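You operate a simulated robot arm through the tools that you are given. There is no shell and no other tool. Be economical: measure what you need, move in short steps, check, and stop when the job is done.

The job below is to be done with a simulated robot arm. You get a single attempt, and the scene is never put back.

Task
Put the green bridge on the tall rack worktop away on the top of the grey table. Take the grey block and leave it on the blue chest top. Put the cream liner from the blue bench top on the large cream sheet. Put the wooden block on the brown bench top away on the yellow bench top. Put the grey-sided coil on the white bench top away on the shelf under the trough. Take the wide black tape roll on the teal bench top and put it away on the green bench shelf. Any order will do. Set down upright: green bridge.

It is judged by the outcome, as a careful person would: the job done as asked, and still so three seconds after it is handed in. It fails if anything else is knocked over, pushed out of place, dropped, spilled or broken. Flat cloth is picked up by pressing the open fingertips on it (5 to 10 N) and closing them slowly along it; thin cloth reads only 2 to 8 mm in the jaws.

Robot
A 6-joint arm with a two-finger parallel gripper on a trunk, on a base that drives. Base frame: it is fixed to the floor where the robot stands at the start and does not move with it; the origin is under the middle of the robot, x ahead of it, y to its left, z up; the surface under the hand at the start is at about z = 860. Readings come in mm, degrees, newtons and seconds.
With the tool pointing down near the work surface it reaches from about 480 to 880 mm from the robot's upright axis, wherever it stands. Its first joint turns from -115.0 to 115.0 degrees. Places, roughly: blue chest top [1400, 1800, 1000]; cream liner (4x17x5 cm) [1200, -1200, 900]; green bench shelf [1300, -7400, 200]; green bridge (5x10x8 cm) [700, 0, 900]; grey block (5x3x3 cm) [1400, -900, 900]; grey-sided coil (23x37x5 cm) [1200, -3400, 900]; large cream sheet (24x17x1 cm) [1300, -1500, 900]; shelf under the trough [3700, -2600, 200]; top of the grey table [-5800, -9100, 800]; wide black tape roll (6x6x4 cm) [1200, -9200, 900]; wooden block (3x5x10 cm) [600, -1700, 900]; yellow bench top [600, -7500, 900]. Payload 4.2 kg.
The TCP is the grasp point between the finger pads, 23 mm short of the fingertips. In the tool frame z runs along the fingers and y along their closing line. The gripper opens to 94 mm. The fingers are 38 mm wide and 10 mm thick; the gripper's body (54 by 96 mm) begins 39 mm behind the TCP.
Orientation is told as [roll, pitch, yaw] about the base's x, y, z axes, in that order, counted from this pose: with the fingers straight down and closing along the base's y, the tool's x points along the base's -x, its y along +y and its z along -z.

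Tools
- The arm moves only by the tool play_rows. Its argument "motion" is a list of rows, each an object (a shift or turn left out is 0, a gripper value left out holds the last) with "travel": the shift along the base's x, y, z in mm, a list of three; "turn": the turn, a rotation vector about the base's x, y, z in degrees, a list of three. In form: [{"travel": [dx, dy, dz], "turn": [ax, ay, az]}, ...]. A call has 1 to 8 rows; each row is the pose to reach, as a shift and turn from the pose commanded when the call began. "hand" is the finger opening in mm, from 0 to 94, set as the call begins (left out, the last holds). Each row takes 0.2 s and may step no farther than 50 mm and 8.6 degrees from the row before; otherwise, or with a gripper value out of range, the whole call is refused. Where a pose cannot be reached the arm comes as near as it can. A force on the tool above 40 N (or 10 N above the force at the start of the call, whichever is more), or a blocked arm, ends the call early, and 0.2 s more pass. Each finger travels about 108 mm/s and halts on what it meets, pressing with about 43 N; the grip force reading is that of the motor and also rises with nothing between the fingers. The clock runs only during rows and for 0.2 s after the last one: add rows that repeat a pose to give the fingers time. The reply holds the time, the measured pose of the TCP, the force on the tool along the base axes, the opening and the grip force, in the units named above and with some noise, with the torque about the TCP (base axes, N m) and any sound that the robot's microphone picked up.
- Cameras (640 x 400 px; columns grow to the right, rows downward): "scene" is now at [234.7, 166.5, 1338.1]; the picture's right is [-0.33, -0.95, 0.00], its down [-0.60, 0.21, -0.78] and it looks along [0.73, -0.25, -0.63] (base axes); focal length 263 px, centre (320, 200). "wrist" rides on the gripper at [86, 16, -74] in the tool frame; the picture's right is [-0.18, 0.98, 0.00], its down [-0.58, -0.11, -0.81] and it looks along [-0.79, -0.15, 0.59] (tool axes); focal length 243 px, centre (320, 200). There is no depth. A picture from a camera that has moved, and an enlarged one, comes with that camera's place and axes in the base frame and with its lens.
- camera(camera): a new picture of that camera. It takes no simulated time.
- raise_lower(by): slides the trunk up (or, below 0, down) by that many mm; the arm and the scene camera ride with it, the base frame stays. It gives what a move gives, with no picture.
- roll_base(legs): drives the robot by 1 to 6 legs, each [ahead, turn to the left] in mm and degrees, along the robot's own axes; the way and the turn of a leg run together, so that a leg with both is an arc; at most 1500 mm and 180 degrees a leg. The arm and the cameras ride along, it lands a little off, and it stops where it bumps. It gives what a move gives.
- aim_head(pan, tilt): turns the head with the scene camera to pan (to the left, within 80 degrees either way) and tilt (down, from -29 to 69), counted from straight ahead of the robot. It gives what a move gives.
- zoom(camera, box): a new picture of the part [left, top, right, bottom] of that camera's present view, enlarged. It takes no simulated time.
- close_job(): hands the job in; it is judged then, once.

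Go step by step. Nothing tells you exact positions but the pictures and the camera data: compare them with the known pose of the tool, close in by small moves and look again before you grip or let go. The budget is 186 turns and 164 pictures, counting those below and the enlarged ones. Unless the task says otherwise, let go and move clear before handing in, and close with one line.

The tools are called after "Call:" as a command line: name --argument value ..., lists and objects as JSON in quotes. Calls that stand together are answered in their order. play_rows: Moves the arm, as the interface text tells. Its arguments: {"type":"object","properties":{"motion":{"type":"array","items":{"type":"object","properties":{"travel":{"type":"array","items":{"type":"number"}},"turn":{"type":"array","items":{"type":"number"}}}}},"hand":{"type":"number"}},"required":["motion"]} The other tools are called the same way: raise_lower (by) slides the trunk up or down; roll_base (legs) drives the base; aim_head (pan, tilt) turns the head that bears the scene camera; camera (camera) takes a picture; zoom (camera, box) takes an enlarged picture of a part of a camera's view; close_job () hands the job in.

At the start:

```text
time_s: 0.0
eef_pos: [502.5, 17.3, 1087.2]
tcp_rot: [0.0, 0.1, 0.1]
wrist_force: [-0.3, -1.0, 0.2]
wrist_torque: [-0.02, 0.01, -0.04]
gripper_width: 94.2
gripper_force: 0.1
trunk travel left (down, up): [-700.0, 290.0]
robot x, y, heading: [-0.6, -0.2, -0.2]
head pan, tilt: [-19.0, 39.1]
```

scene: 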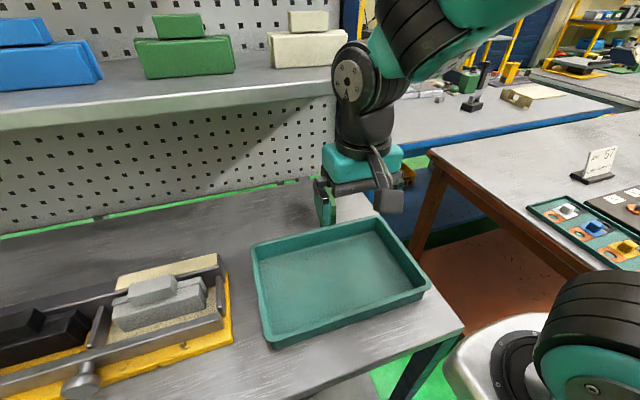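
wrist: 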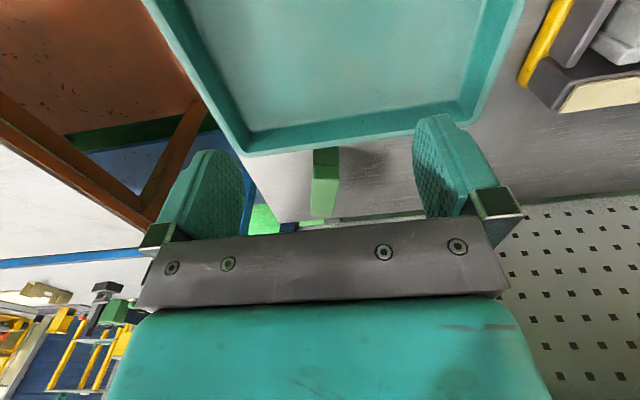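

I see a worktop in front with a teal tray and what seems to be the green bridge behind it, near the gripper. I'll look around to map the surroundings first.

Call:
aim_head --pan 0 --tilt 35

Call:
camera --camera "scene"

Call:
aim_head --pan -70 --tilt 20

Call:
camera --camera "scene"

Call:
aim_head --pan 70 --tilt 20

Call:
camera --camera "scene"

```text
time_s: 0.8
eef_pos: [502.2, 15.4, 1086.3]
tcp_rot: [0.0, 0.0, 0.0]
wrist_force: [-0.1, 0.3, 0.2]
wrist_torque: [0.0, 0.01, 0.02]
gripper_width: 93.9
gripper_force: 0.1
trunk travel left (down, up): [-700.0, 290.0]
robot x, y, heading: [0.1, -1.8, -0.1]
head pan, tilt: [0.0, 35.0]
```

```text
161 pictures are left
camera scene: at [241.8, 194.3, 1344.3], right [0.0, -1.0, 0.0], down [-0.57, 0.0, -0.82], along [0.82, 0.0, -0.57], focal length 263 px, centre (320, 200)
```

scene: 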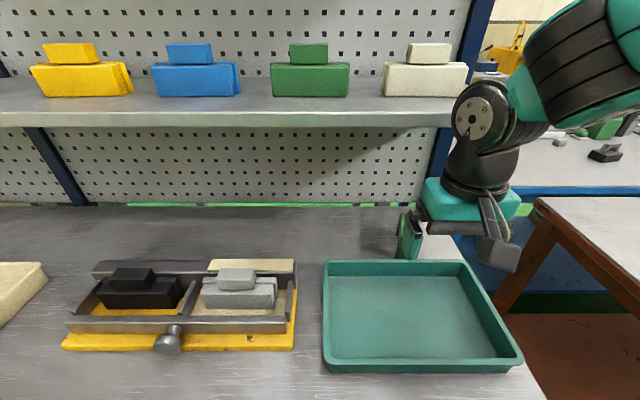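

```text
time_s: 2.2
eef_pos: [502.2, 16.2, 1087.3]
tcp_rot: [0.0, -0.1, 0.0]
wrist_force: [0.0, 0.5, -0.1]
wrist_torque: [-0.02, 0.01, -0.01]
gripper_width: 93.9
gripper_force: 0.1
trunk travel left (down, up): [-700.0, 290.0]
robot x, y, heading: [0.2, -0.9, -0.2]
head pan, tilt: [-70.0, 20.0]
```

```text
160 pictures are left
camera scene: at [185.7, 106.9, 1368.1], right [-0.94, -0.34, 0.0], down [-0.12, 0.32, -0.94], along [0.32, -0.88, -0.34], focal length 263 px, centre (320, 200)
```

scene: 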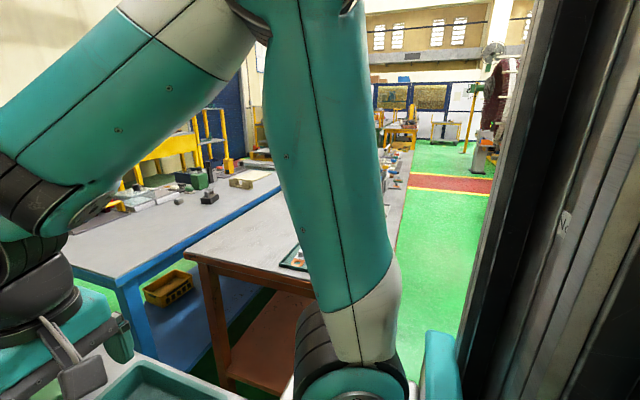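

```text
time_s: 4.5
eef_pos: [502.6, 16.9, 1086.1]
tcp_rot: [0.0, 0.0, 0.0]
wrist_force: [-0.2, -0.6, 1.3]
wrist_torque: [-0.01, -0.03, 0.04]
gripper_width: 94.2
gripper_force: 0.2
trunk travel left (down, up): [-700.0, 290.0]
robot x, y, heading: [-1.7, -2.4, -0.2]
head pan, tilt: [70.0, 20.0]
```

```text
159 pictures are left
camera scene: at [185.6, 281.8, 1368.2], right [0.94, -0.34, 0.0], down [-0.12, -0.32, -0.94], along [0.32, 0.88, -0.34], focal length 263 px, centre (320, 200)
```

scene: 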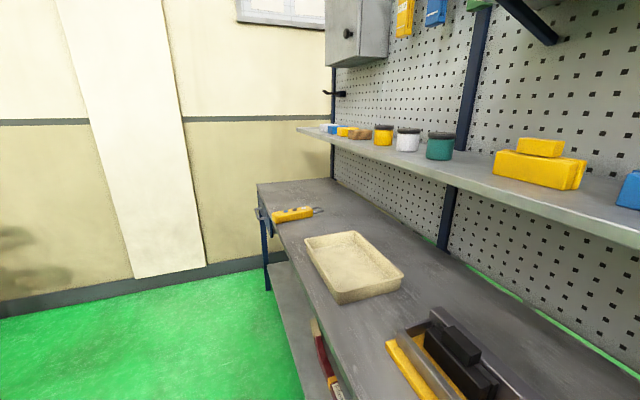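

The bridge appears at about (720, -17), roughly 50 mm wide along y. I'll take a closer look from the wrist and scene cameras.

Call:
zoom --camera "wrist" --box '[220, 100, 420, 225]'

Call:
aim_head --pan -20 --tilt 35

Call:
play_rows --motion '[{"travel": [0, 50, 20]}, {"travel": [0, 100, 40]}, {"travel": [0, 150, 60]}]'

Call:
camera --camera "scene"

Call:
camera --camera "wrist"

```text
3.20 times, centred on (320, 162) of wrist
camera zoom: at [416.3, 33.5, 1160.9], right [0.18, 0.98, 0.0], down [0.58, -0.11, 0.81], along [0.79, -0.15, -0.59], focal length 776 px, centre (320, 320)
```

zoom: 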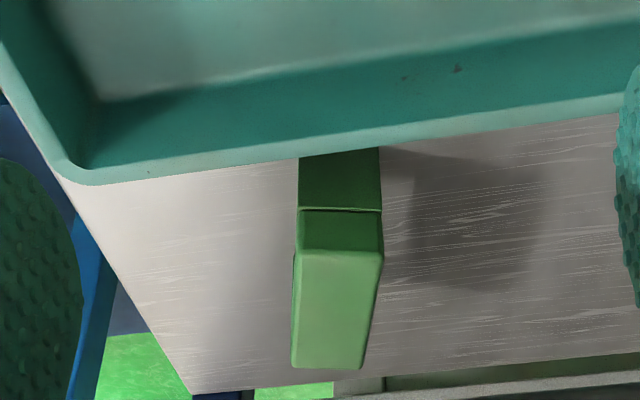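

```text
time_s: 6.1
eef_pos: [502.9, 15.9, 1085.0]
tcp_rot: [0.0, -0.1, 0.0]
wrist_force: [0.4, 0.1, -0.5]
wrist_torque: [-0.06, 0.01, 0.0]
gripper_width: 93.9
gripper_force: 0.1
trunk travel left (down, up): [-700.0, 290.0]
robot x, y, heading: [0.6, -1.5, 0.1]
head pan, tilt: [-20.0, 35.0]
```

```text
refused: row 1 steps farther than a row can; nothing moved
```

```text
157 pictures are left
camera scene: at [236.5, 164.3, 1344.3], right [-0.34, -0.94, 0.0], down [-0.54, 0.2, -0.82], along [0.77, -0.28, -0.57], focal length 263 px, centre (320, 200)
```

scene: 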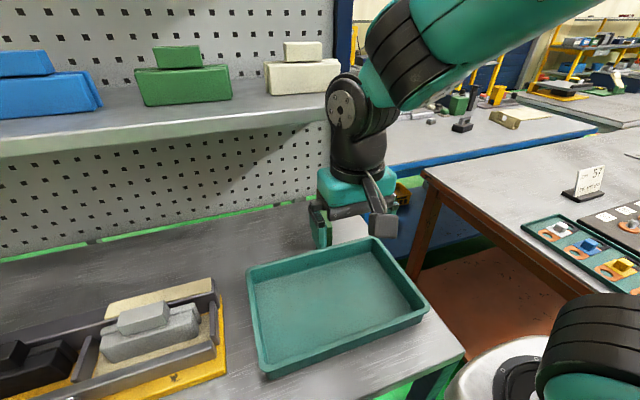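

```text
156 pictures are left
camera wrist: at [416.3, 33.4, 1160.9], right [0.18, 0.98, 0.0], down [0.58, -0.11, 0.81], along [0.79, -0.15, -0.59], focal length 243 px, centre (320, 200)
```

wrist: 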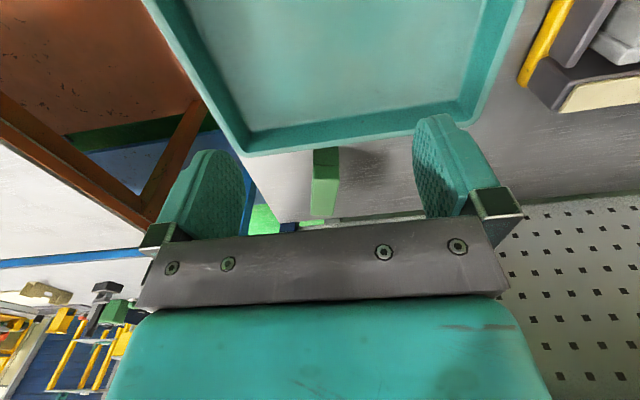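

The bridge stands at about (709, -16), yawed about -13°, under the end of the upper shelf, so I'll come in with the tool pitched 45° forward beneath it. Rotating first.

Call:
play_rows --motion '[{"turn": [-0.85, -7.47, -2.05]}, {"turn": [-1.7, -14.93, -4.1]}, {"turn": [-2.55, -22.4, -6.15]}, {"turn": [-3.4, -29.87, -8.2]}, {"turn": [-4.25, -37.33, -10.25]}, {"turn": [-5.1, -44.8, -12.3]}, {"turn": [-5.1, -44.8, -12.3]}]'

Call:
camera --camera "wrist"

Call:
camera --camera "scene"

```text
time_s: 7.7
eef_pos: [523.6, 35.8, 1098.1]
tcp_rot: [0.0, -45.2, -13.0]
wrist_force: [0.8, -0.2, -0.4]
wrist_torque: [0.0, -0.02, -0.01]
gripper_width: 93.7
gripper_force: 0.1
out of reach, approached as far as the arm can: row 5, 6, 7
trunk travel left (down, up): [-700.0, 290.0]
robot x, y, heading: [2.9, -1.4, 0.1]
head pan, tilt: [-20.0, 35.0]
```

```text
155 pictures are left
camera wrist: at [416.2, 77.2, 1090.1], right [0.35, 0.93, 0.13], down [-0.18, -0.07, 0.98], along [0.92, -0.36, 0.14], focal length 243 px, centre (320, 200)
```

wrist: 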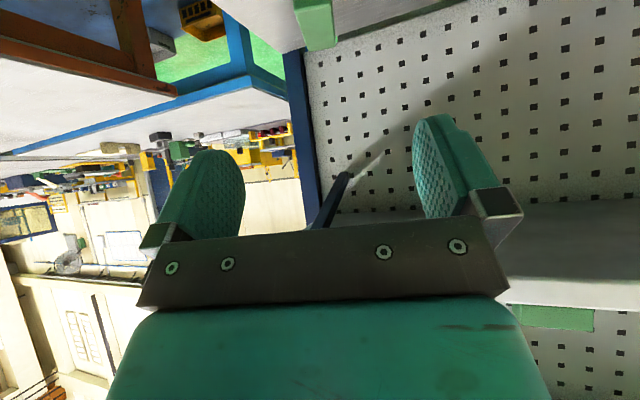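

```text
154 pictures are left
camera scene: at [236.5, 164.1, 1344.3], right [-0.34, -0.94, 0.0], down [-0.54, 0.2, -0.82], along [0.77, -0.28, -0.57], focal length 263 px, centre (320, 200)
```

scene: 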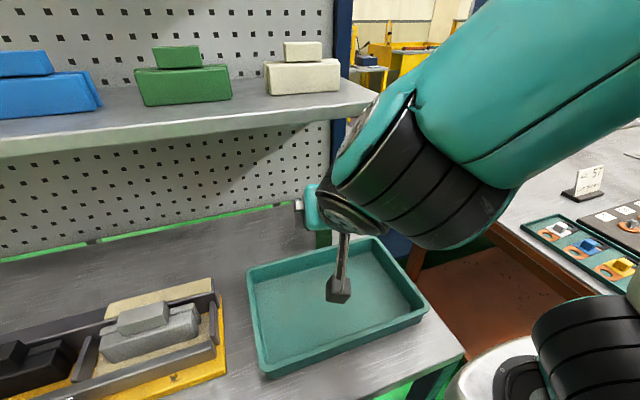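

The shelf's right end is around y = -109, front x about 660. I'll move along the tool axis partway and check.

Call:
play_rows --motion '[{"travel": [30, -9, -30]}, {"travel": [60, -18, -60]}, {"travel": [90, -27, -90]}, {"travel": [90, -27, -90]}]'

Call:
camera --camera "wrist"

Call:
camera --camera "scene"

```text
time_s: 8.7
eef_pos: [610.5, 12.4, 1009.8]
tcp_rot: [-0.1, -45.1, -13.0]
wrist_force: [0.1, -0.1, -0.3]
wrist_torque: [0.01, 0.02, 0.04]
gripper_width: 94.1
gripper_force: 0.0
trunk travel left (down, up): [-700.0, 290.0]
robot x, y, heading: [1.7, -1.8, -0.0]
head pan, tilt: [-20.0, 35.0]
```

```text
153 pictures are left
camera wrist: at [504.0, 54.9, 1000.4], right [0.35, 0.93, 0.13], down [-0.18, -0.07, 0.98], along [0.92, -0.36, 0.14], focal length 243 px, centre (320, 200)
```

wrist: 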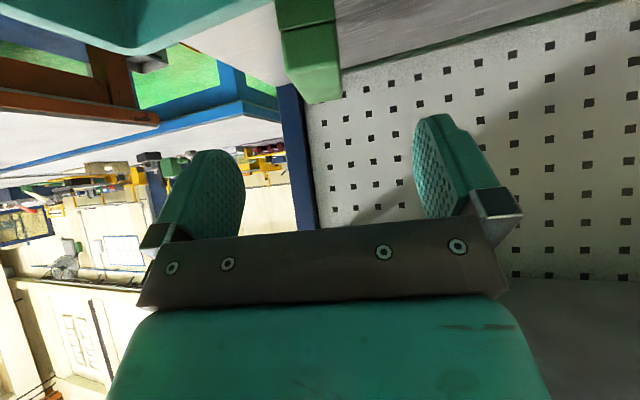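

```text
152 pictures are left
camera scene: at [236.4, 164.2, 1344.3], right [-0.34, -0.94, 0.0], down [-0.54, 0.2, -0.82], along [0.77, -0.28, -0.57], focal length 263 px, centre (320, 200)
```

scene: 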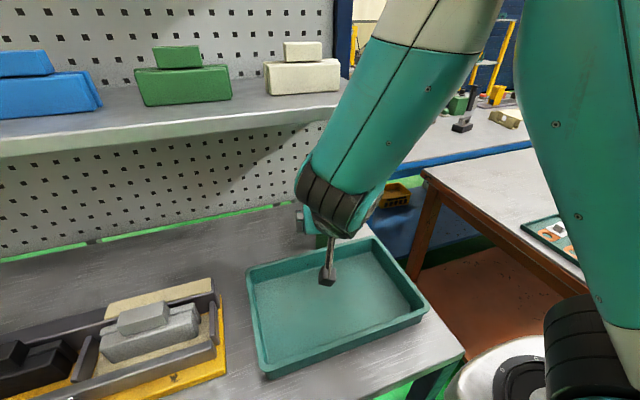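

The arm follows well. Zooming on the bridge for its dimensions.

Call:
zoom --camera "wrist" --box '[220, 0, 420, 125]'

```text
3.20 times, centred on (320, 62) of wrist
camera zoom: at [504.0, 54.9, 1000.4], right [0.35, 0.93, 0.13], down [-0.18, -0.07, 0.98], along [0.92, -0.36, 0.14], focal length 776 px, centre (320, 640)
```

zoom: 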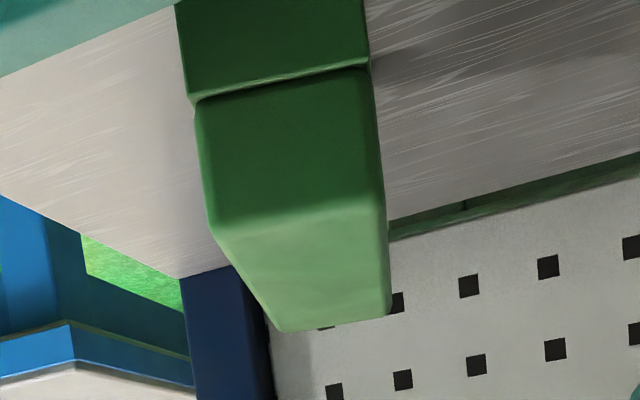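

The bridge's top is at about z = 933, front edge near (673, -4), width 37. Moving in to grasp at (697, -9, 913).

Call:
play_rows --motion '[{"travel": [22, -5.5, -25]}, {"travel": [44, -11, -50]}, {"travel": [66, -16.5, -75]}, {"travel": [86.5, -21.4, -97]}, {"travel": [86.5, -21.4, -97]}]'

Call:
camera --camera "wrist"

```text
time_s: 9.9
eef_pos: [696.4, -11.8, 911.6]
tcp_rot: [-0.1, -45.0, -12.9]
wrist_force: [0.3, 0.4, 0.0]
wrist_torque: [0.0, 0.01, 0.0]
gripper_width: 94.0
gripper_force: 0.1
trunk travel left (down, up): [-700.0, 290.0]
robot x, y, heading: [-0.6, 0.9, -0.1]
head pan, tilt: [-20.0, 35.0]
```

```text
150 pictures are left
camera wrist: at [589.5, 29.6, 903.6], right [0.35, 0.93, 0.13], down [-0.18, -0.07, 0.98], along [0.92, -0.36, 0.14], focal length 243 px, centre (320, 200)
```

wrist: 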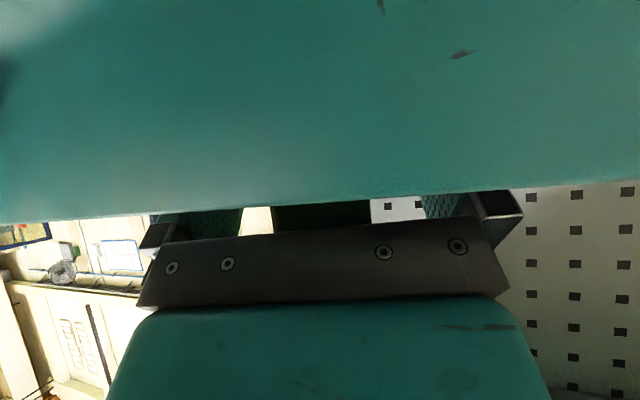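

The bridge is between the fingers (the dark green strip) with no contact forces. Closing.

Call:
play_rows --hand 20 --motion '[{}, {}, {}, {}, {}]'

```text
time_s: 11.1
eef_pos: [696.0, -13.0, 912.5]
tcp_rot: [0.0, -45.0, -13.0]
wrist_force: [0.5, -1.0, 1.0]
wrist_torque: [-0.02, -0.14, -0.03]
gripper_width: 39.8
gripper_force: 43.0
trunk travel left (down, up): [-700.0, 290.0]
robot x, y, heading: [-0.8, 0.6, 0.0]
head pan, tilt: [-20.0, 35.0]
```

Gripped at 39.8 mm. Lifting straight up, then retracting.

Call:
play_rows --motion '[{"travel": [0, 0, 25]}, {"travel": [0, 0, 50]}, {"travel": [0, 0, 80]}, {"travel": [0, 0, 110]}, {"travel": [-40, 10, 130]}, {"travel": [-80, 18, 150]}, {"travel": [-120, 25, 170]}, {"travel": [-150, 30, 190]}]'

Call:
camera --camera "wrist"

Call:
camera --camera "scene"

```text
time_s: 12.9
eef_pos: [546.1, 12.4, 1102.4]
tcp_rot: [0.0, -45.0, -13.0]
wrist_force: [0.1, -0.6, -2.1]
wrist_torque: [-0.02, 0.09, -0.02]
gripper_width: 39.8
gripper_force: 43.0
trunk travel left (down, up): [-700.0, 290.0]
robot x, y, heading: [0.3, -1.5, -0.1]
head pan, tilt: [-20.0, 35.0]
```

```text
149 pictures are left
camera wrist: at [439.6, 55.2, 1093.7], right [0.35, 0.93, 0.13], down [-0.18, -0.07, 0.98], along [0.92, -0.36, 0.14], focal length 243 px, centre (320, 200)
```

wrist: 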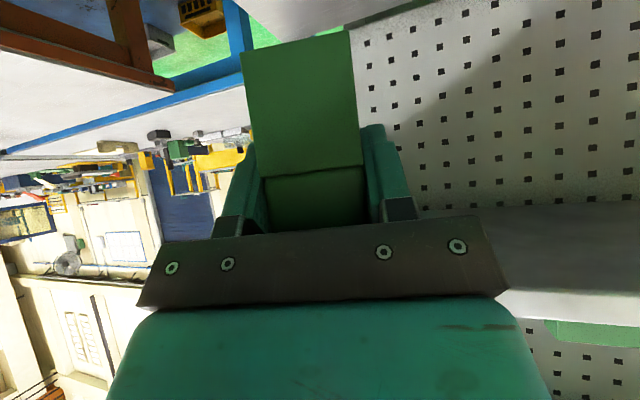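

```text
148 pictures are left
camera scene: at [237.1, 164.4, 1344.1], right [-0.34, -0.94, 0.0], down [-0.54, 0.2, -0.82], along [0.77, -0.28, -0.57], focal length 263 px, centre (320, 200)
```

scene: 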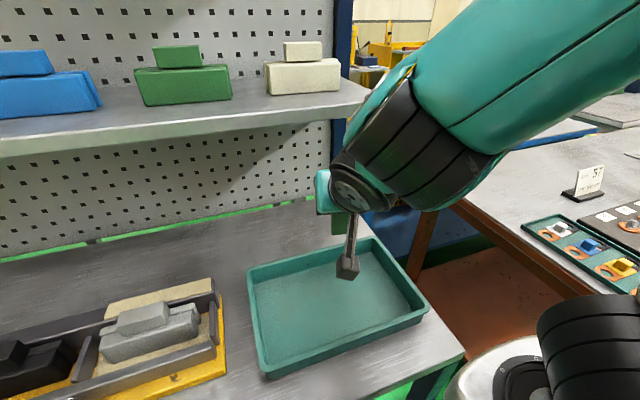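

The bridge is held. I'll back up off the rack and turn right to look down the aisle toward the grey table.

Call:
roll_base --legs '[[-500, 0], [0, -90]]'

Call:
aim_head --pan 0 --tilt 20

Call:
camera --camera "scene"

Call:
aim_head --pan -60 --tilt 20

Call:
camera --camera "scene"

Call:
aim_head --pan 50 --tilt 20

Call:
camera --camera "scene"

```text
time_s: 19.6
eef_pos: [-469.0, -546.9, 1102.5]
tcp_rot: [0.0, -45.0, -102.2]
wrist_force: [0.1, -1.2, -2.3]
wrist_torque: [0.06, 0.01, -0.03]
gripper_width: 39.9
gripper_force: 43.0
trunk travel left (down, up): [-700.0, 290.0]
robot x, y, heading: [-489.3, -1.8, -89.4]
head pan, tilt: [-20.0, 35.0]
```

```text
time_s: 20.4
eef_pos: [-468.4, -547.6, 1102.4]
tcp_rot: [0.0, -45.0, -102.2]
wrist_force: [0.3, 0.5, -2.8]
wrist_torque: [0.09, 0.0, 0.03]
gripper_width: 39.8
gripper_force: 42.5
trunk travel left (down, up): [-700.0, 290.0]
robot x, y, heading: [-483.4, 1.1, -89.4]
head pan, tilt: [0.0, 20.0]
```

```text
147 pictures are left
camera scene: at [-288.6, -244.0, 1368.1], right [-1.0, -0.01, 0.0], down [0.0, 0.34, -0.94], along [0.01, -0.94, -0.34], focal length 263 px, centre (320, 200)
```

scene: 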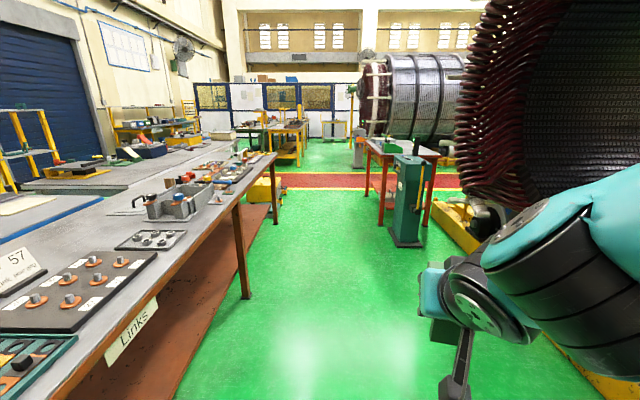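

```text
time_s: 21.7
eef_pos: [-467.1, -547.4, 1102.2]
tcp_rot: [0.0, -45.0, -102.1]
wrist_force: [1.2, 0.2, -2.3]
wrist_torque: [0.07, -0.01, -0.01]
gripper_width: 39.8
gripper_force: 42.7
trunk travel left (down, up): [-700.0, 290.0]
robot x, y, heading: [-488.0, 0.6, -89.4]
head pan, tilt: [-60.0, 20.0]
```

```text
146 pictures are left
camera scene: at [-369.7, -198.6, 1368.1], right [-0.51, 0.86, 0.0], down [0.29, 0.18, -0.94], along [-0.81, -0.48, -0.34], focal length 263 px, centre (320, 200)
```

scene: 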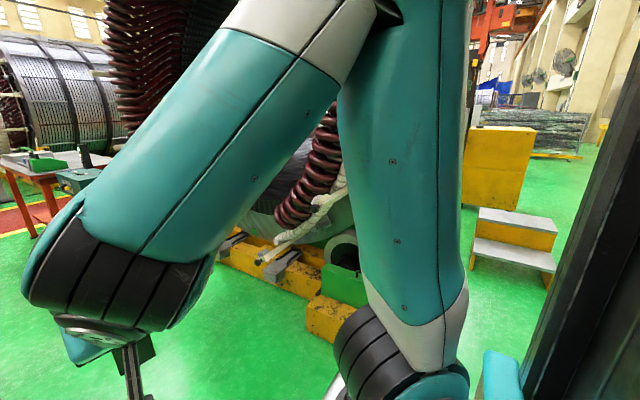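

```text
time_s: 23.6
eef_pos: [-467.9, -547.0, 1102.1]
tcp_rot: [-0.1, -44.9, -102.2]
wrist_force: [0.2, -0.1, -1.1]
wrist_torque: [0.06, -0.01, -0.01]
gripper_width: 39.8
gripper_force: 42.9
trunk travel left (down, up): [-700.0, 290.0]
robot x, y, heading: [-490.0, -1.8, -89.4]
head pan, tilt: [50.0, 20.0]
```

```text
145 pictures are left
camera scene: at [-217.6, -209.9, 1368.1], right [-0.63, -0.77, 0.0], down [-0.26, 0.22, -0.94], along [0.73, -0.6, -0.34], focal length 263 px, centre (320, 200)
```

scene: 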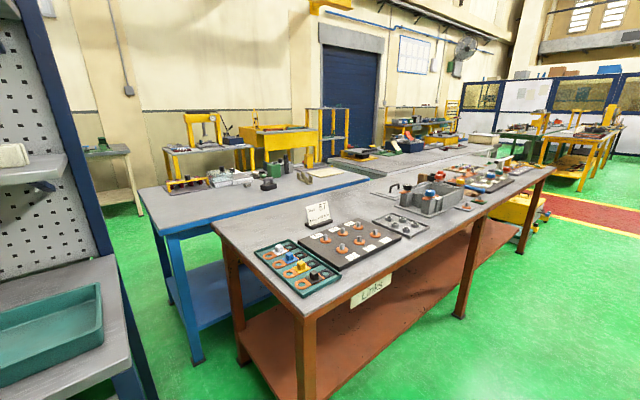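

The aisle ahead (x ≈ -450) is clear down to the red walkway. I'll drive along it and look again.

Call:
roll_base --legs '[[1500, 0], [1500, 0], [1500, 0], [500, 0]]'

Call:
aim_head --pan -45 --tilt 15

Call:
camera --camera "scene"

Call:
aim_head --pan 0 --tilt 15

Call:
camera --camera "scene"

Call:
aim_head --pan 60 --tilt 15

Call:
camera --camera "scene"

```text
time_s: 47.6
eef_pos: [-413.9, -5536.3, 1102.1]
tcp_rot: [0.0, -45.1, -103.8]
wrist_force: [-0.7, 0.1, -2.4]
wrist_torque: [0.08, -0.04, 0.0]
gripper_width: 39.9
gripper_force: 43.0
trunk travel left (down, up): [-700.0, 290.0]
robot x, y, heading: [-419.3, -4987.8, -90.9]
head pan, tilt: [50.0, 20.0]
```

```text
time_s: 49.3
eef_pos: [-416.4, -5535.9, 1101.0]
tcp_rot: [-0.1, -45.1, -103.9]
wrist_force: [-0.3, 0.6, -2.7]
wrist_torque: [0.06, 0.0, 0.0]
gripper_width: 39.7
gripper_force: 42.7
trunk travel left (down, up): [-700.0, 290.0]
robot x, y, heading: [-421.2, -4989.5, -90.9]
head pan, tilt: [-45.0, 15.0]
```

```text
144 pictures are left
camera scene: at [-292.3, -5210.7, 1376.3], right [-0.7, 0.72, 0.0], down [0.19, 0.18, -0.97], along [-0.69, -0.67, -0.26], focal length 263 px, centre (320, 200)
```

scene: 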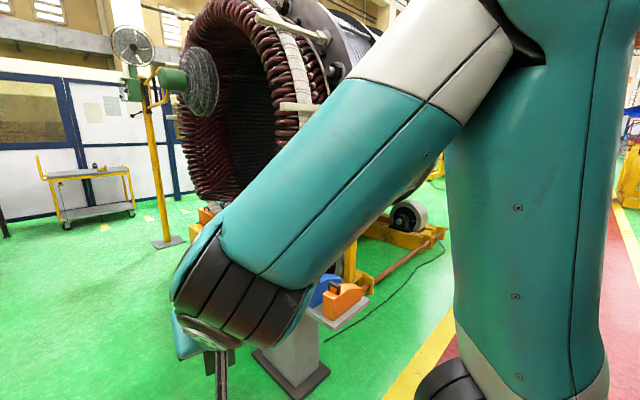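

```text
time_s: 50.4
eef_pos: [-415.2, -5536.2, 1101.9]
tcp_rot: [0.0, -44.9, -103.7]
wrist_force: [-0.8, 0.3, -1.7]
wrist_torque: [0.04, -0.01, 0.0]
gripper_width: 40.0
gripper_force: 42.6
trunk travel left (down, up): [-700.0, 290.0]
robot x, y, heading: [-417.6, -4991.9, -91.0]
head pan, tilt: [0.0, 15.0]
```

```text
143 pictures are left
camera scene: at [-226.8, -5239.0, 1376.3], right [-1.0, 0.02, 0.0], down [0.0, 0.26, -0.97], along [-0.02, -0.97, -0.26], focal length 263 px, centre (320, 200)
```

scene: 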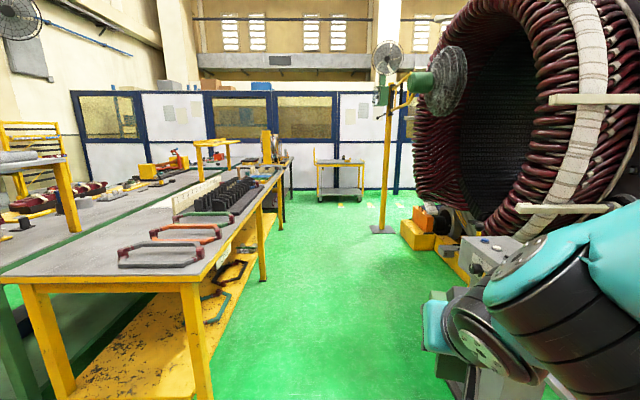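

```text
time_s: 51.7
eef_pos: [-415.4, -5537.0, 1102.8]
tcp_rot: [0.1, -45.0, -103.9]
wrist_force: [0.8, 0.4, -2.5]
wrist_torque: [0.05, -0.01, -0.01]
gripper_width: 39.9
gripper_force: 42.7
trunk travel left (down, up): [-700.0, 290.0]
robot x, y, heading: [-421.0, -4987.2, -91.0]
head pan, tilt: [60.0, 15.0]
```

```text
142 pictures are left
camera scene: at [-145.2, -5193.6, 1376.3], right [-0.51, -0.86, 0.0], down [-0.22, 0.13, -0.97], along [0.83, -0.5, -0.26], focal length 263 px, centre (320, 200)
```

scene: 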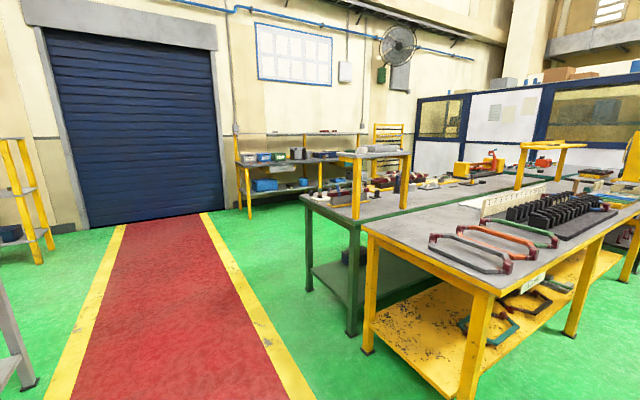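

The yellow bench is on the left, generator on the right; the grey table should lie beyond the generator to the west. Driving further down the aisle.

Call:
roll_base --legs '[[0, 2], [1500, 0], [1500, 0], [1200, -4]]'

Call:
aim_head --pan 0 --tilt 15

Call:
camera --camera "scene"

Call:
aim_head --pan -65 --tilt 15

Call:
camera --camera "scene"

```text
time_s: 72.2
eef_pos: [-365.3, -9715.9, 1101.9]
tcp_rot: [0.0, -45.1, -105.8]
wrist_force: [-0.3, -0.9, -1.6]
wrist_torque: [0.04, -0.04, -0.01]
gripper_width: 39.8
gripper_force: 43.1
trunk travel left (down, up): [-700.0, 290.0]
robot x, y, heading: [-353.7, -9169.9, -92.8]
head pan, tilt: [60.0, 15.0]
```

```text
time_s: 73.5
eef_pos: [-364.3, -9716.2, 1102.1]
tcp_rot: [-0.1, -45.0, -105.7]
wrist_force: [-0.6, 0.3, -2.8]
wrist_torque: [0.04, -0.02, -0.02]
gripper_width: 40.0
gripper_force: 42.7
trunk travel left (down, up): [-700.0, 290.0]
robot x, y, heading: [-351.0, -9168.8, -92.6]
head pan, tilt: [0.0, 15.0]
```

```text
141 pictures are left
camera scene: at [-167.4, -9424.0, 1376.3], right [-1.0, 0.05, 0.0], down [0.01, 0.26, -0.97], along [-0.04, -0.96, -0.26], focal length 263 px, centre (320, 200)
```

scene: 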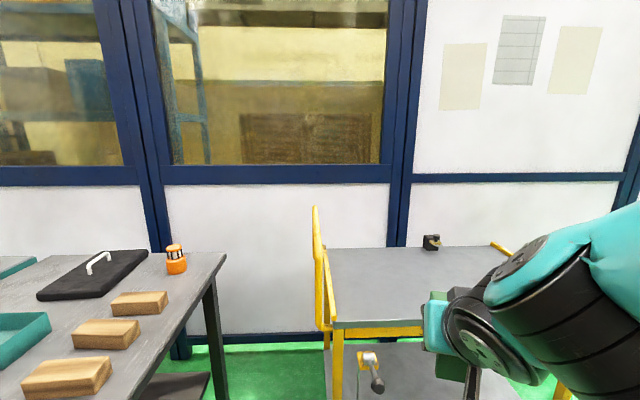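

```text
time_s: 74.8
eef_pos: [-365.9, -9715.6, 1103.4]
tcp_rot: [0.0, -44.9, -105.7]
wrist_force: [-0.2, -0.2, -1.9]
wrist_torque: [0.06, -0.02, -0.01]
gripper_width: 39.8
gripper_force: 43.3
trunk travel left (down, up): [-700.0, 290.0]
robot x, y, heading: [-355.1, -9168.7, -92.5]
head pan, tilt: [-65.0, 15.0]
```

```text
140 pictures are left
camera scene: at [-249.5, -9366.2, 1376.3], right [-0.38, 0.93, 0.0], down [0.24, 0.1, -0.97], along [-0.89, -0.37, -0.26], focal length 263 px, centre (320, 200)
```

scene: 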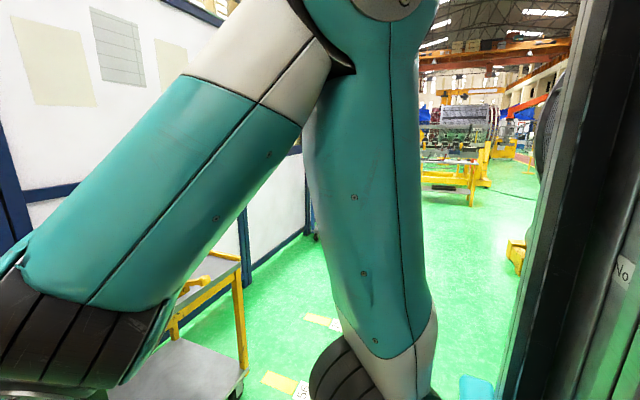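

I need to turn west between the fan pole and the trolley. Turning right and checking the way.

Call:
roll_base --legs '[[0, -75]]'

Call:
aim_head --pan 0 --tilt 15

Call:
camera --camera "scene"

```text
time_s: 78.5
eef_pos: [-883.1, -9302.9, 1101.8]
tcp_rot: [0.1, -45.0, 179.7]
wrist_force: [-0.2, -0.4, -1.6]
wrist_torque: [0.0, -0.06, 0.03]
gripper_width: 39.8
gripper_force: 43.0
trunk travel left (down, up): [-700.0, 290.0]
robot x, y, heading: [-352.4, -9166.2, -167.2]
head pan, tilt: [-65.0, 15.0]
```

```text
time_s: 79.8
eef_pos: [-883.1, -9302.3, 1102.8]
tcp_rot: [0.0, -45.0, 179.7]
wrist_force: [0.1, 0.2, -1.9]
wrist_torque: [-0.06, -0.07, 0.02]
gripper_width: 39.8
gripper_force: 42.6
trunk travel left (down, up): [-700.0, 290.0]
robot x, y, heading: [-353.5, -9167.0, -167.3]
head pan, tilt: [0.0, 15.0]
```

```text
139 pictures are left
camera scene: at [-547.2, -9413.7, 1376.3], right [-0.22, 0.98, 0.0], down [0.25, 0.06, -0.97], along [-0.94, -0.21, -0.26], focal length 263 px, centre (320, 200)
```

scene: 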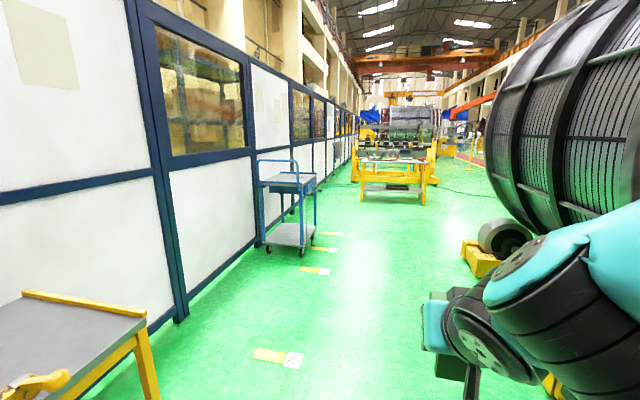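

The grey-topped table with yellow legs is straight ahead at about (-5490, -9070). Driving toward it, staying between fan pole and blue trolley.

Call:
roll_base --legs '[[900, 0], [0, -17], [1500, 0], [900, 0]]'

Call:
camera --camera "scene"

Call:
zoom --camera "scene" --box '[200, 100, 440, 250]'

```text
time_s: 97.2
eef_pos: [-4223.7, -9133.4, 1101.3]
tcp_rot: [-0.1, -45.0, 164.2]
wrist_force: [0.5, 0.0, -1.5]
wrist_torque: [0.03, -0.06, 0.01]
gripper_width: 39.7
gripper_force: 43.4
trunk travel left (down, up): [-700.0, 290.0]
robot x, y, heading: [-3676.8, -9147.2, 177.3]
head pan, tilt: [0.0, 15.0]
```

```text
138 pictures are left
camera scene: at [-3931.2, -9331.1, 1376.3], right [0.05, 1.0, 0.0], down [0.26, -0.01, -0.97], along [-0.96, 0.05, -0.26], focal length 263 px, centre (320, 200)
```

scene: 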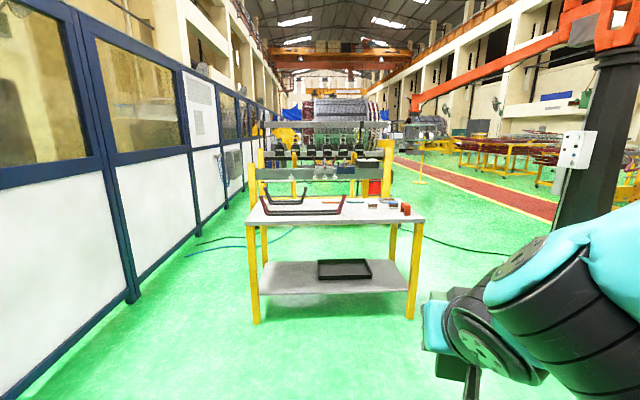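

```text
2.67 times, centred on (320, 175) of scene
camera zoom: at [-3931.2, -9331.1, 1376.3], right [0.05, 1.0, 0.0], down [0.26, -0.01, -0.97], along [-0.96, 0.05, -0.26], focal length 702 px, centre (320, 267)
```

zoom: 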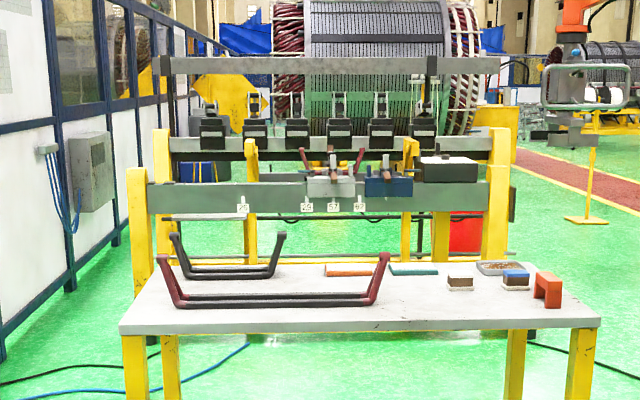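

The tabletop's front edge is at x ≈ -5560; a free patch is near (-5680, -8870), between the U-bar and the orange bridge. Approaching with a check for the column on the right.

Call:
roll_base --legs '[[0, -8], [700, 0]]'

Call:
aim_head --pan -50 --tilt 15

Call:
camera --camera "scene"

Call:
aim_head --pan 0 --tilt 30

Call:
camera --camera "scene"

```text
time_s: 101.6
eef_pos: [-4907.1, -8920.9, 1101.4]
tcp_rot: [0.0, -45.0, 156.0]
wrist_force: [-0.8, -0.4, -2.8]
wrist_torque: [-0.06, -0.06, -0.03]
gripper_width: 39.9
gripper_force: 43.2
trunk travel left (down, up): [-700.0, 290.0]
robot x, y, heading: [-4370.6, -9015.4, 169.0]
head pan, tilt: [0.0, 15.0]
```

```text
time_s: 102.8
eef_pos: [-4907.4, -8920.2, 1103.0]
tcp_rot: [0.0, -45.0, 156.0]
wrist_force: [-0.2, -0.2, -2.1]
wrist_torque: [0.0, -0.05, 0.0]
gripper_width: 39.9
gripper_force: 43.5
trunk travel left (down, up): [-700.0, 290.0]
robot x, y, heading: [-4369.5, -9016.9, 168.7]
head pan, tilt: [-50.0, 15.0]
```

```text
136 pictures are left
camera scene: at [-4598.0, -9093.5, 1376.3], right [0.87, 0.48, 0.0], down [0.13, -0.23, -0.97], along [-0.47, 0.84, -0.26], focal length 263 px, centre (320, 200)
```

scene: 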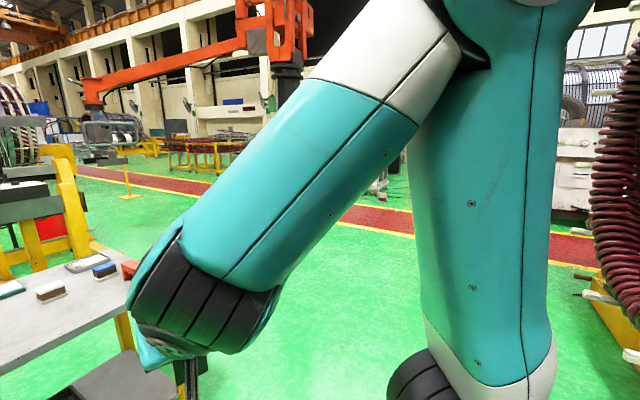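

```text
time_s: 104.0
eef_pos: [-4906.4, -8920.9, 1102.3]
tcp_rot: [0.0, -45.0, 156.1]
wrist_force: [0.2, -0.5, -1.4]
wrist_torque: [-0.03, -0.07, 0.0]
gripper_width: 39.5
gripper_force: 43.0
trunk travel left (down, up): [-700.0, 290.0]
robot x, y, heading: [-4368.6, -9012.8, 169.0]
head pan, tilt: [0.0, 30.0]
```

```text
135 pictures are left
camera scene: at [-4641.5, -9157.8, 1352.1], right [0.19, 0.98, 0.0], down [0.49, -0.1, -0.87], along [-0.85, 0.17, -0.5], focal length 263 px, centre (320, 200)
```

scene: 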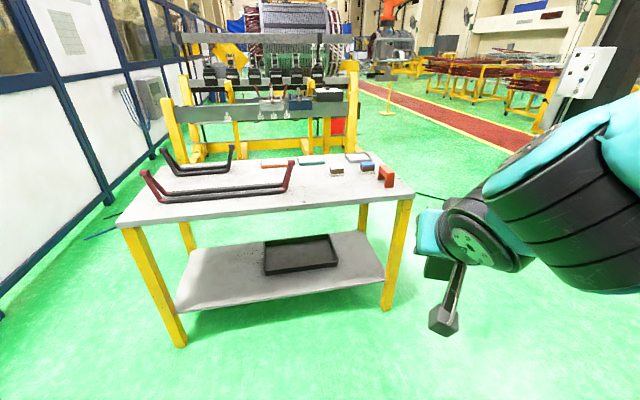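

Column is well clear. Rolling up to the table.

Call:
roll_base --legs '[[680, 0], [0, 10]]'

Call:
camera --camera "scene"

Call:
camera --camera "wrist"

```text
time_s: 108.4
eef_pos: [-5577.0, -8892.8, 1101.1]
tcp_rot: [-0.1, -45.0, 166.5]
wrist_force: [-0.1, -0.6, -2.9]
wrist_torque: [0.01, -0.04, -0.02]
gripper_width: 39.7
gripper_force: 43.2
trunk travel left (down, up): [-700.0, 290.0]
robot x, y, heading: [-5033.9, -8886.1, 179.3]
head pan, tilt: [0.0, 30.0]
```

```text
134 pictures are left
camera scene: at [-5274.1, -9078.8, 1352.1], right [0.01, 1.0, 0.0], down [0.5, -0.01, -0.87], along [-0.87, 0.01, -0.5], focal length 263 px, centre (320, 200)
```

scene: 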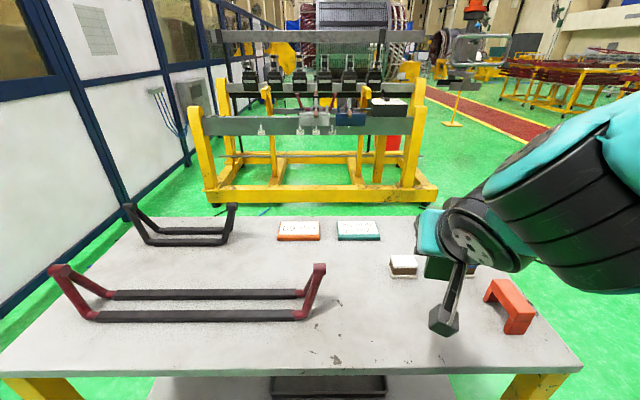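

```text
133 pictures are left
camera wrist: at [-5470.6, -8935.1, 1093.7], right [-0.36, -0.93, 0.13], down [0.18, 0.07, 0.98], along [-0.92, 0.37, 0.14], focal length 243 px, centre (320, 200)
```

wrist: 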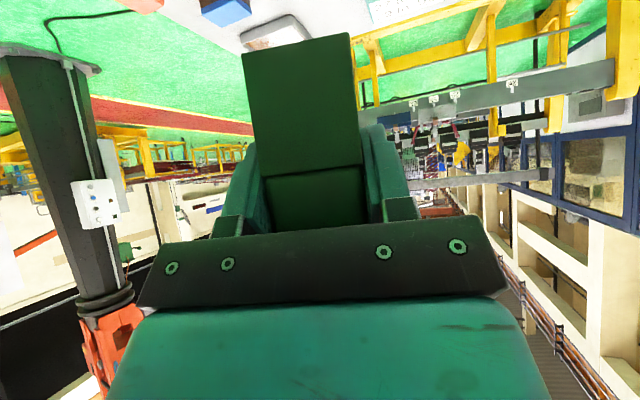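

Target patch is clear. Moving over (-5645, -8893) and descending towards the top (z ≈ 800).

Call:
play_rows --motion '[{"travel": [-35, 0, -30]}, {"travel": [-68, 0, -60]}, {"travel": [-68, 0, -105]}, {"travel": [-68, 0, -150]}, {"travel": [-68, 0, -190]}, {"travel": [-68, 0, -225]}, {"travel": [-68, 0, -225]}]'

Call:
camera --camera "scene"

```text
time_s: 110.0
eef_pos: [-5646.6, -8894.1, 878.9]
tcp_rot: [0.0, -44.9, 166.4]
wrist_force: [0.0, 0.0, -1.6]
wrist_torque: [-0.01, -0.08, 0.02]
gripper_width: 39.8
gripper_force: 42.6
trunk travel left (down, up): [-700.0, 290.0]
robot x, y, heading: [-5035.6, -8886.1, 179.4]
head pan, tilt: [0.0, 30.0]
```

```text
132 pictures are left
camera scene: at [-5274.1, -9078.7, 1352.1], right [0.01, 1.0, 0.0], down [0.5, -0.01, -0.87], along [-0.87, 0.01, -0.5], focal length 263 px, centre (320, 200)
```

scene: 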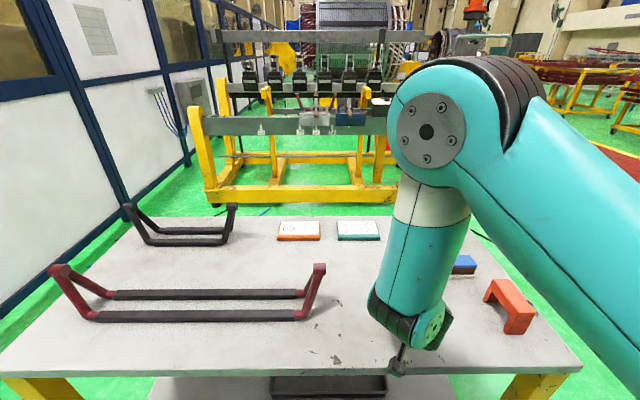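

Descending in small steps until contact.

Call:
play_rows --motion '[{"travel": [0, 0, -6]}, {"travel": [0, 0, -12]}, {"travel": [0, 0, -18]}, {"travel": [0, 0, -21]}, {"travel": [0, 0, -21]}]'

```text
time_s: 111.2
eef_pos: [-5646.2, -8893.6, 856.2]
tcp_rot: [0.0, -45.0, 166.5]
wrist_force: [-0.7, 0.3, -2.6]
wrist_torque: [-0.01, -0.03, -0.02]
gripper_width: 39.8
gripper_force: 42.8
trunk travel left (down, up): [-700.0, 290.0]
robot x, y, heading: [-5026.0, -8883.6, 179.2]
head pan, tilt: [0.0, 30.0]
```

Call:
play_rows --motion '[{"travel": [0, 0, -2]}, {"travel": [0, 0, -4]}, {"travel": [0, 0, -4]}]'

Call:
play_rows --motion '[{"travel": [0, 0, -2]}, {"travel": [0, 0, -3]}, {"travel": [0, 0, -3]}]'

```text
time_s: 112.0
eef_pos: [-5646.4, -8894.4, 852.6]
tcp_rot: [0.0, -45.0, 166.5]
wrist_force: [0.2, -0.3, -2.1]
wrist_torque: [0.0, -0.01, 0.0]
gripper_width: 39.8
gripper_force: 43.5
trunk travel left (down, up): [-700.0, 290.0]
robot x, y, heading: [-5032.5, -8885.8, 179.5]
head pan, tilt: [0.0, 30.0]
```

```text
time_s: 112.8
eef_pos: [-5647.0, -8893.1, 850.8]
tcp_rot: [0.1, -45.4, 166.5]
wrist_force: [4.2, -0.9, 32.8]
wrist_torque: [0.26, -0.08, 0.01]
gripper_width: 40.1
gripper_force: 42.9
trunk travel left (down, up): [-700.0, 290.0]
robot x, y, heading: [-5028.6, -8882.0, 178.8]
head pan, tilt: [0.0, 30.0]
```

Contact is made. Easing 1 mm and releasing.

Call:
play_rows --motion '[{"travel": [0, 0, 1.5]}]'

Call:
play_rows --hand 75 --motion '[{}, {}, {}]'

Call:
play_rows --motion '[{"travel": [20, -5, 22]}, {"travel": [45, -11, 48]}, {"travel": [75, -18, 80]}, {"travel": [105, -25, 112]}, {"travel": [110, -25, 150]}, {"travel": [110, -25, 195]}, {"travel": [110, -25, 240]}]'

Call:
camera --camera "scene"

Call:
camera --camera "wrist"

```text
time_s: 113.2
eef_pos: [-5647.4, -8894.1, 851.1]
tcp_rot: [0.0, -45.1, 166.5]
wrist_force: [2.8, 2.1, 29.1]
wrist_torque: [0.17, 0.8, 0.16]
gripper_width: 39.7
gripper_force: 43.1
trunk travel left (down, up): [-700.0, 290.0]
robot x, y, heading: [-5027.8, -8883.6, 179.5]
head pan, tilt: [0.0, 30.0]
```

```text
time_s: 114.0
eef_pos: [-5646.2, -8894.2, 850.1]
tcp_rot: [0.1, -44.9, 166.5]
wrist_force: [0.4, -0.9, -0.3]
wrist_torque: [-0.01, 0.01, 0.01]
gripper_width: 75.0
gripper_force: 0.1
trunk travel left (down, up): [-700.0, 290.0]
robot x, y, heading: [-5031.5, -8886.2, 179.3]
head pan, tilt: [0.0, 30.0]
```

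```text
time_s: 115.6
eef_pos: [-5543.9, -8929.5, 1094.8]
tcp_rot: [-0.2, -44.7, 166.5]
wrist_force: [-0.1, -1.8, 0.4]
wrist_torque: [0.02, -0.05, -0.01]
gripper_width: 74.9
gripper_force: 0.0
out of reach, approached as far as the arm can: row 3, 4, 5, 6, 7
trunk travel left (down, up): [-700.0, 290.0]
robot x, y, heading: [-5029.9, -8888.5, 179.1]
head pan, tilt: [0.0, 30.0]
```

```text
131 pictures are left
camera scene: at [-5274.6, -9079.3, 1351.8], right [0.01, 1.0, 0.0], down [0.5, 0.0, -0.87], along [-0.87, 0.01, -0.5], focal length 263 px, centre (320, 200)
```

scene: 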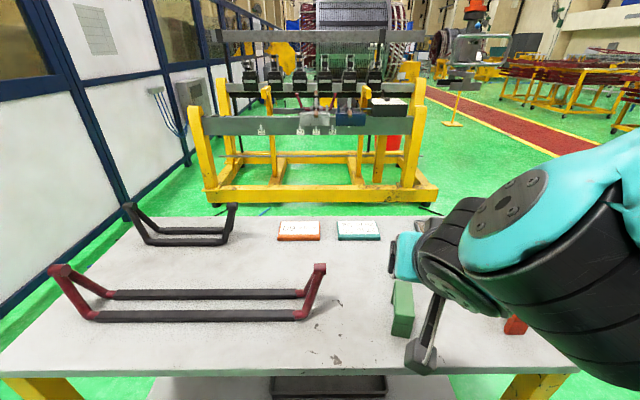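

```text
130 pictures are left
camera wrist: at [-5435.9, -8971.8, 1086.7], right [-0.36, -0.93, 0.13], down [0.18, 0.07, 0.98], along [-0.92, 0.37, 0.14], focal length 243 px, centre (320, 200)
```

wrist: 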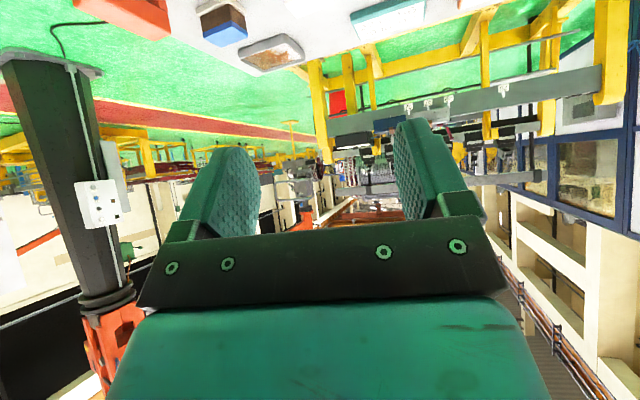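

The bridge is standing on the table. Confirming with one zoom, then backing out.

Call:
zoom --camera "scene" --box '[340, 250, 500, 350]'

Call:
play_rows --motion '[{"turn": [0, 0, 0]}, {"turn": [2, 8, -2]}, {"turn": [4, 16, -4]}, {"turn": [6, 23, -6]}]'

Call:
roll_base --legs '[[-700, 0]]'

```text
4.00 times, centred on (420, 300) of scene
camera zoom: at [-5274.6, -9079.3, 1351.8], right [0.01, 1.0, 0.0], down [0.5, 0.0, -0.87], along [-0.87, 0.01, -0.5], focal length 1053 px, centre (-80, -200)
```

zoom: 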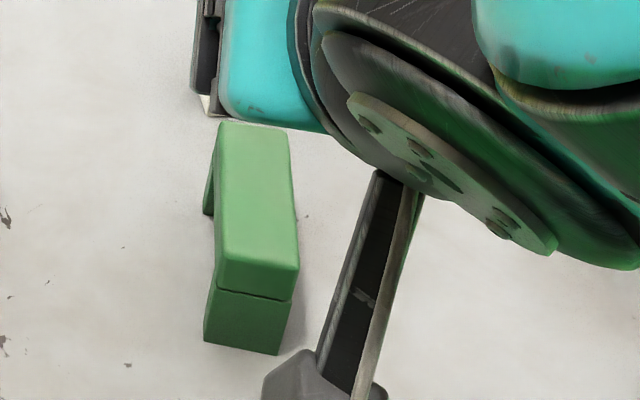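

```text
time_s: 116.6
eef_pos: [-5556.9, -8948.5, 1102.3]
tcp_rot: [2.4, -68.8, 158.2]
wrist_force: [0.6, 0.8, 0.5]
wrist_torque: [-0.01, 0.02, 0.02]
gripper_width: 75.0
gripper_force: 0.0
out of reach, approached as far as the arm can: row 2, 3, 4
trunk travel left (down, up): [-700.0, 290.0]
robot x, y, heading: [-5034.1, -8883.1, 179.4]
head pan, tilt: [0.0, 30.0]
```

```text
time_s: 120.4
eef_pos: [-4861.1, -8953.1, 1101.7]
tcp_rot: [2.0, -68.7, 157.6]
wrist_force: [-0.1, -1.5, 0.0]
wrist_torque: [0.0, 0.05, 0.01]
gripper_width: 75.5
gripper_force: 0.1
trunk travel left (down, up): [-700.0, 290.0]
robot x, y, heading: [-4335.3, -8895.7, 178.4]
head pan, tilt: [0.0, 30.0]
```

The bridge stands upright. Straightening the tool and driving back east to find the teal bench.

Call:
play_rows --motion '[{"turn": [-2.86, -6.94, 0]}, {"turn": [-5.72, -13.88, 0]}, {"turn": [-8.58, -20.82, 0]}, {"turn": [-11.44, -27.76, 0]}, {"turn": [-14.3, -34.7, 0]}, {"turn": [-17.16, -41.64, 0]}, {"turn": [-20.0, -48.58, 0]}, {"turn": [-22.9, -55.5, 0]}]'

Call:
roll_base --legs '[[0, 173], [1500, 0], [1500, 0], [400, 0]]'

Call:
aim_head --pan 0 --tilt 20

Call:
camera --camera "scene"

```text
time_s: 122.2
eef_pos: [-4861.3, -8953.4, 1101.9]
tcp_rot: [2.0, -8.5, 157.6]
wrist_force: [1.2, -0.5, 1.2]
wrist_torque: [0.02, 0.02, -0.03]
gripper_width: 75.0
gripper_force: 0.0
trunk travel left (down, up): [-700.0, 290.0]
robot x, y, heading: [-4335.3, -8895.2, 178.6]
head pan, tilt: [0.0, 30.0]
```

```text
time_s: 145.9
eef_pos: [-410.9, -9308.4, 1101.6]
tcp_rot: [2.1, -8.6, -27.2]
wrist_force: [0.1, 0.0, 0.3]
wrist_torque: [0.02, 0.0, -0.02]
gripper_width: 75.2
gripper_force: 0.0
trunk travel left (down, up): [-700.0, 290.0]
robot x, y, heading: [-938.7, -9315.7, -6.3]
head pan, tilt: [0.0, 30.0]
```

```text
time_s: 146.7
eef_pos: [-410.9, -9309.0, 1100.4]
tcp_rot: [2.1, -8.6, -27.2]
wrist_force: [0.3, -1.0, 0.3]
wrist_torque: [0.03, 0.02, 0.02]
gripper_width: 75.1
gripper_force: 0.0
trunk travel left (down, up): [-700.0, 290.0]
robot x, y, heading: [-942.5, -9320.3, -6.1]
head pan, tilt: [0.0, 20.0]
```

```text
128 pictures are left
camera scene: at [-673.6, -9153.4, 1368.1], right [-0.11, -0.99, 0.0], down [-0.34, 0.04, -0.94], along [0.93, -0.1, -0.34], focal length 263 px, centre (320, 200)
```

scene: 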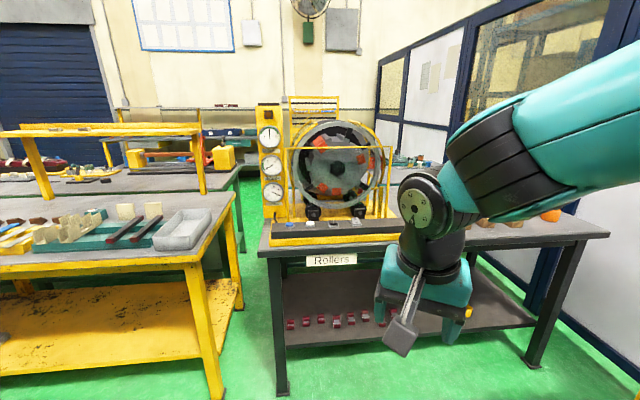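

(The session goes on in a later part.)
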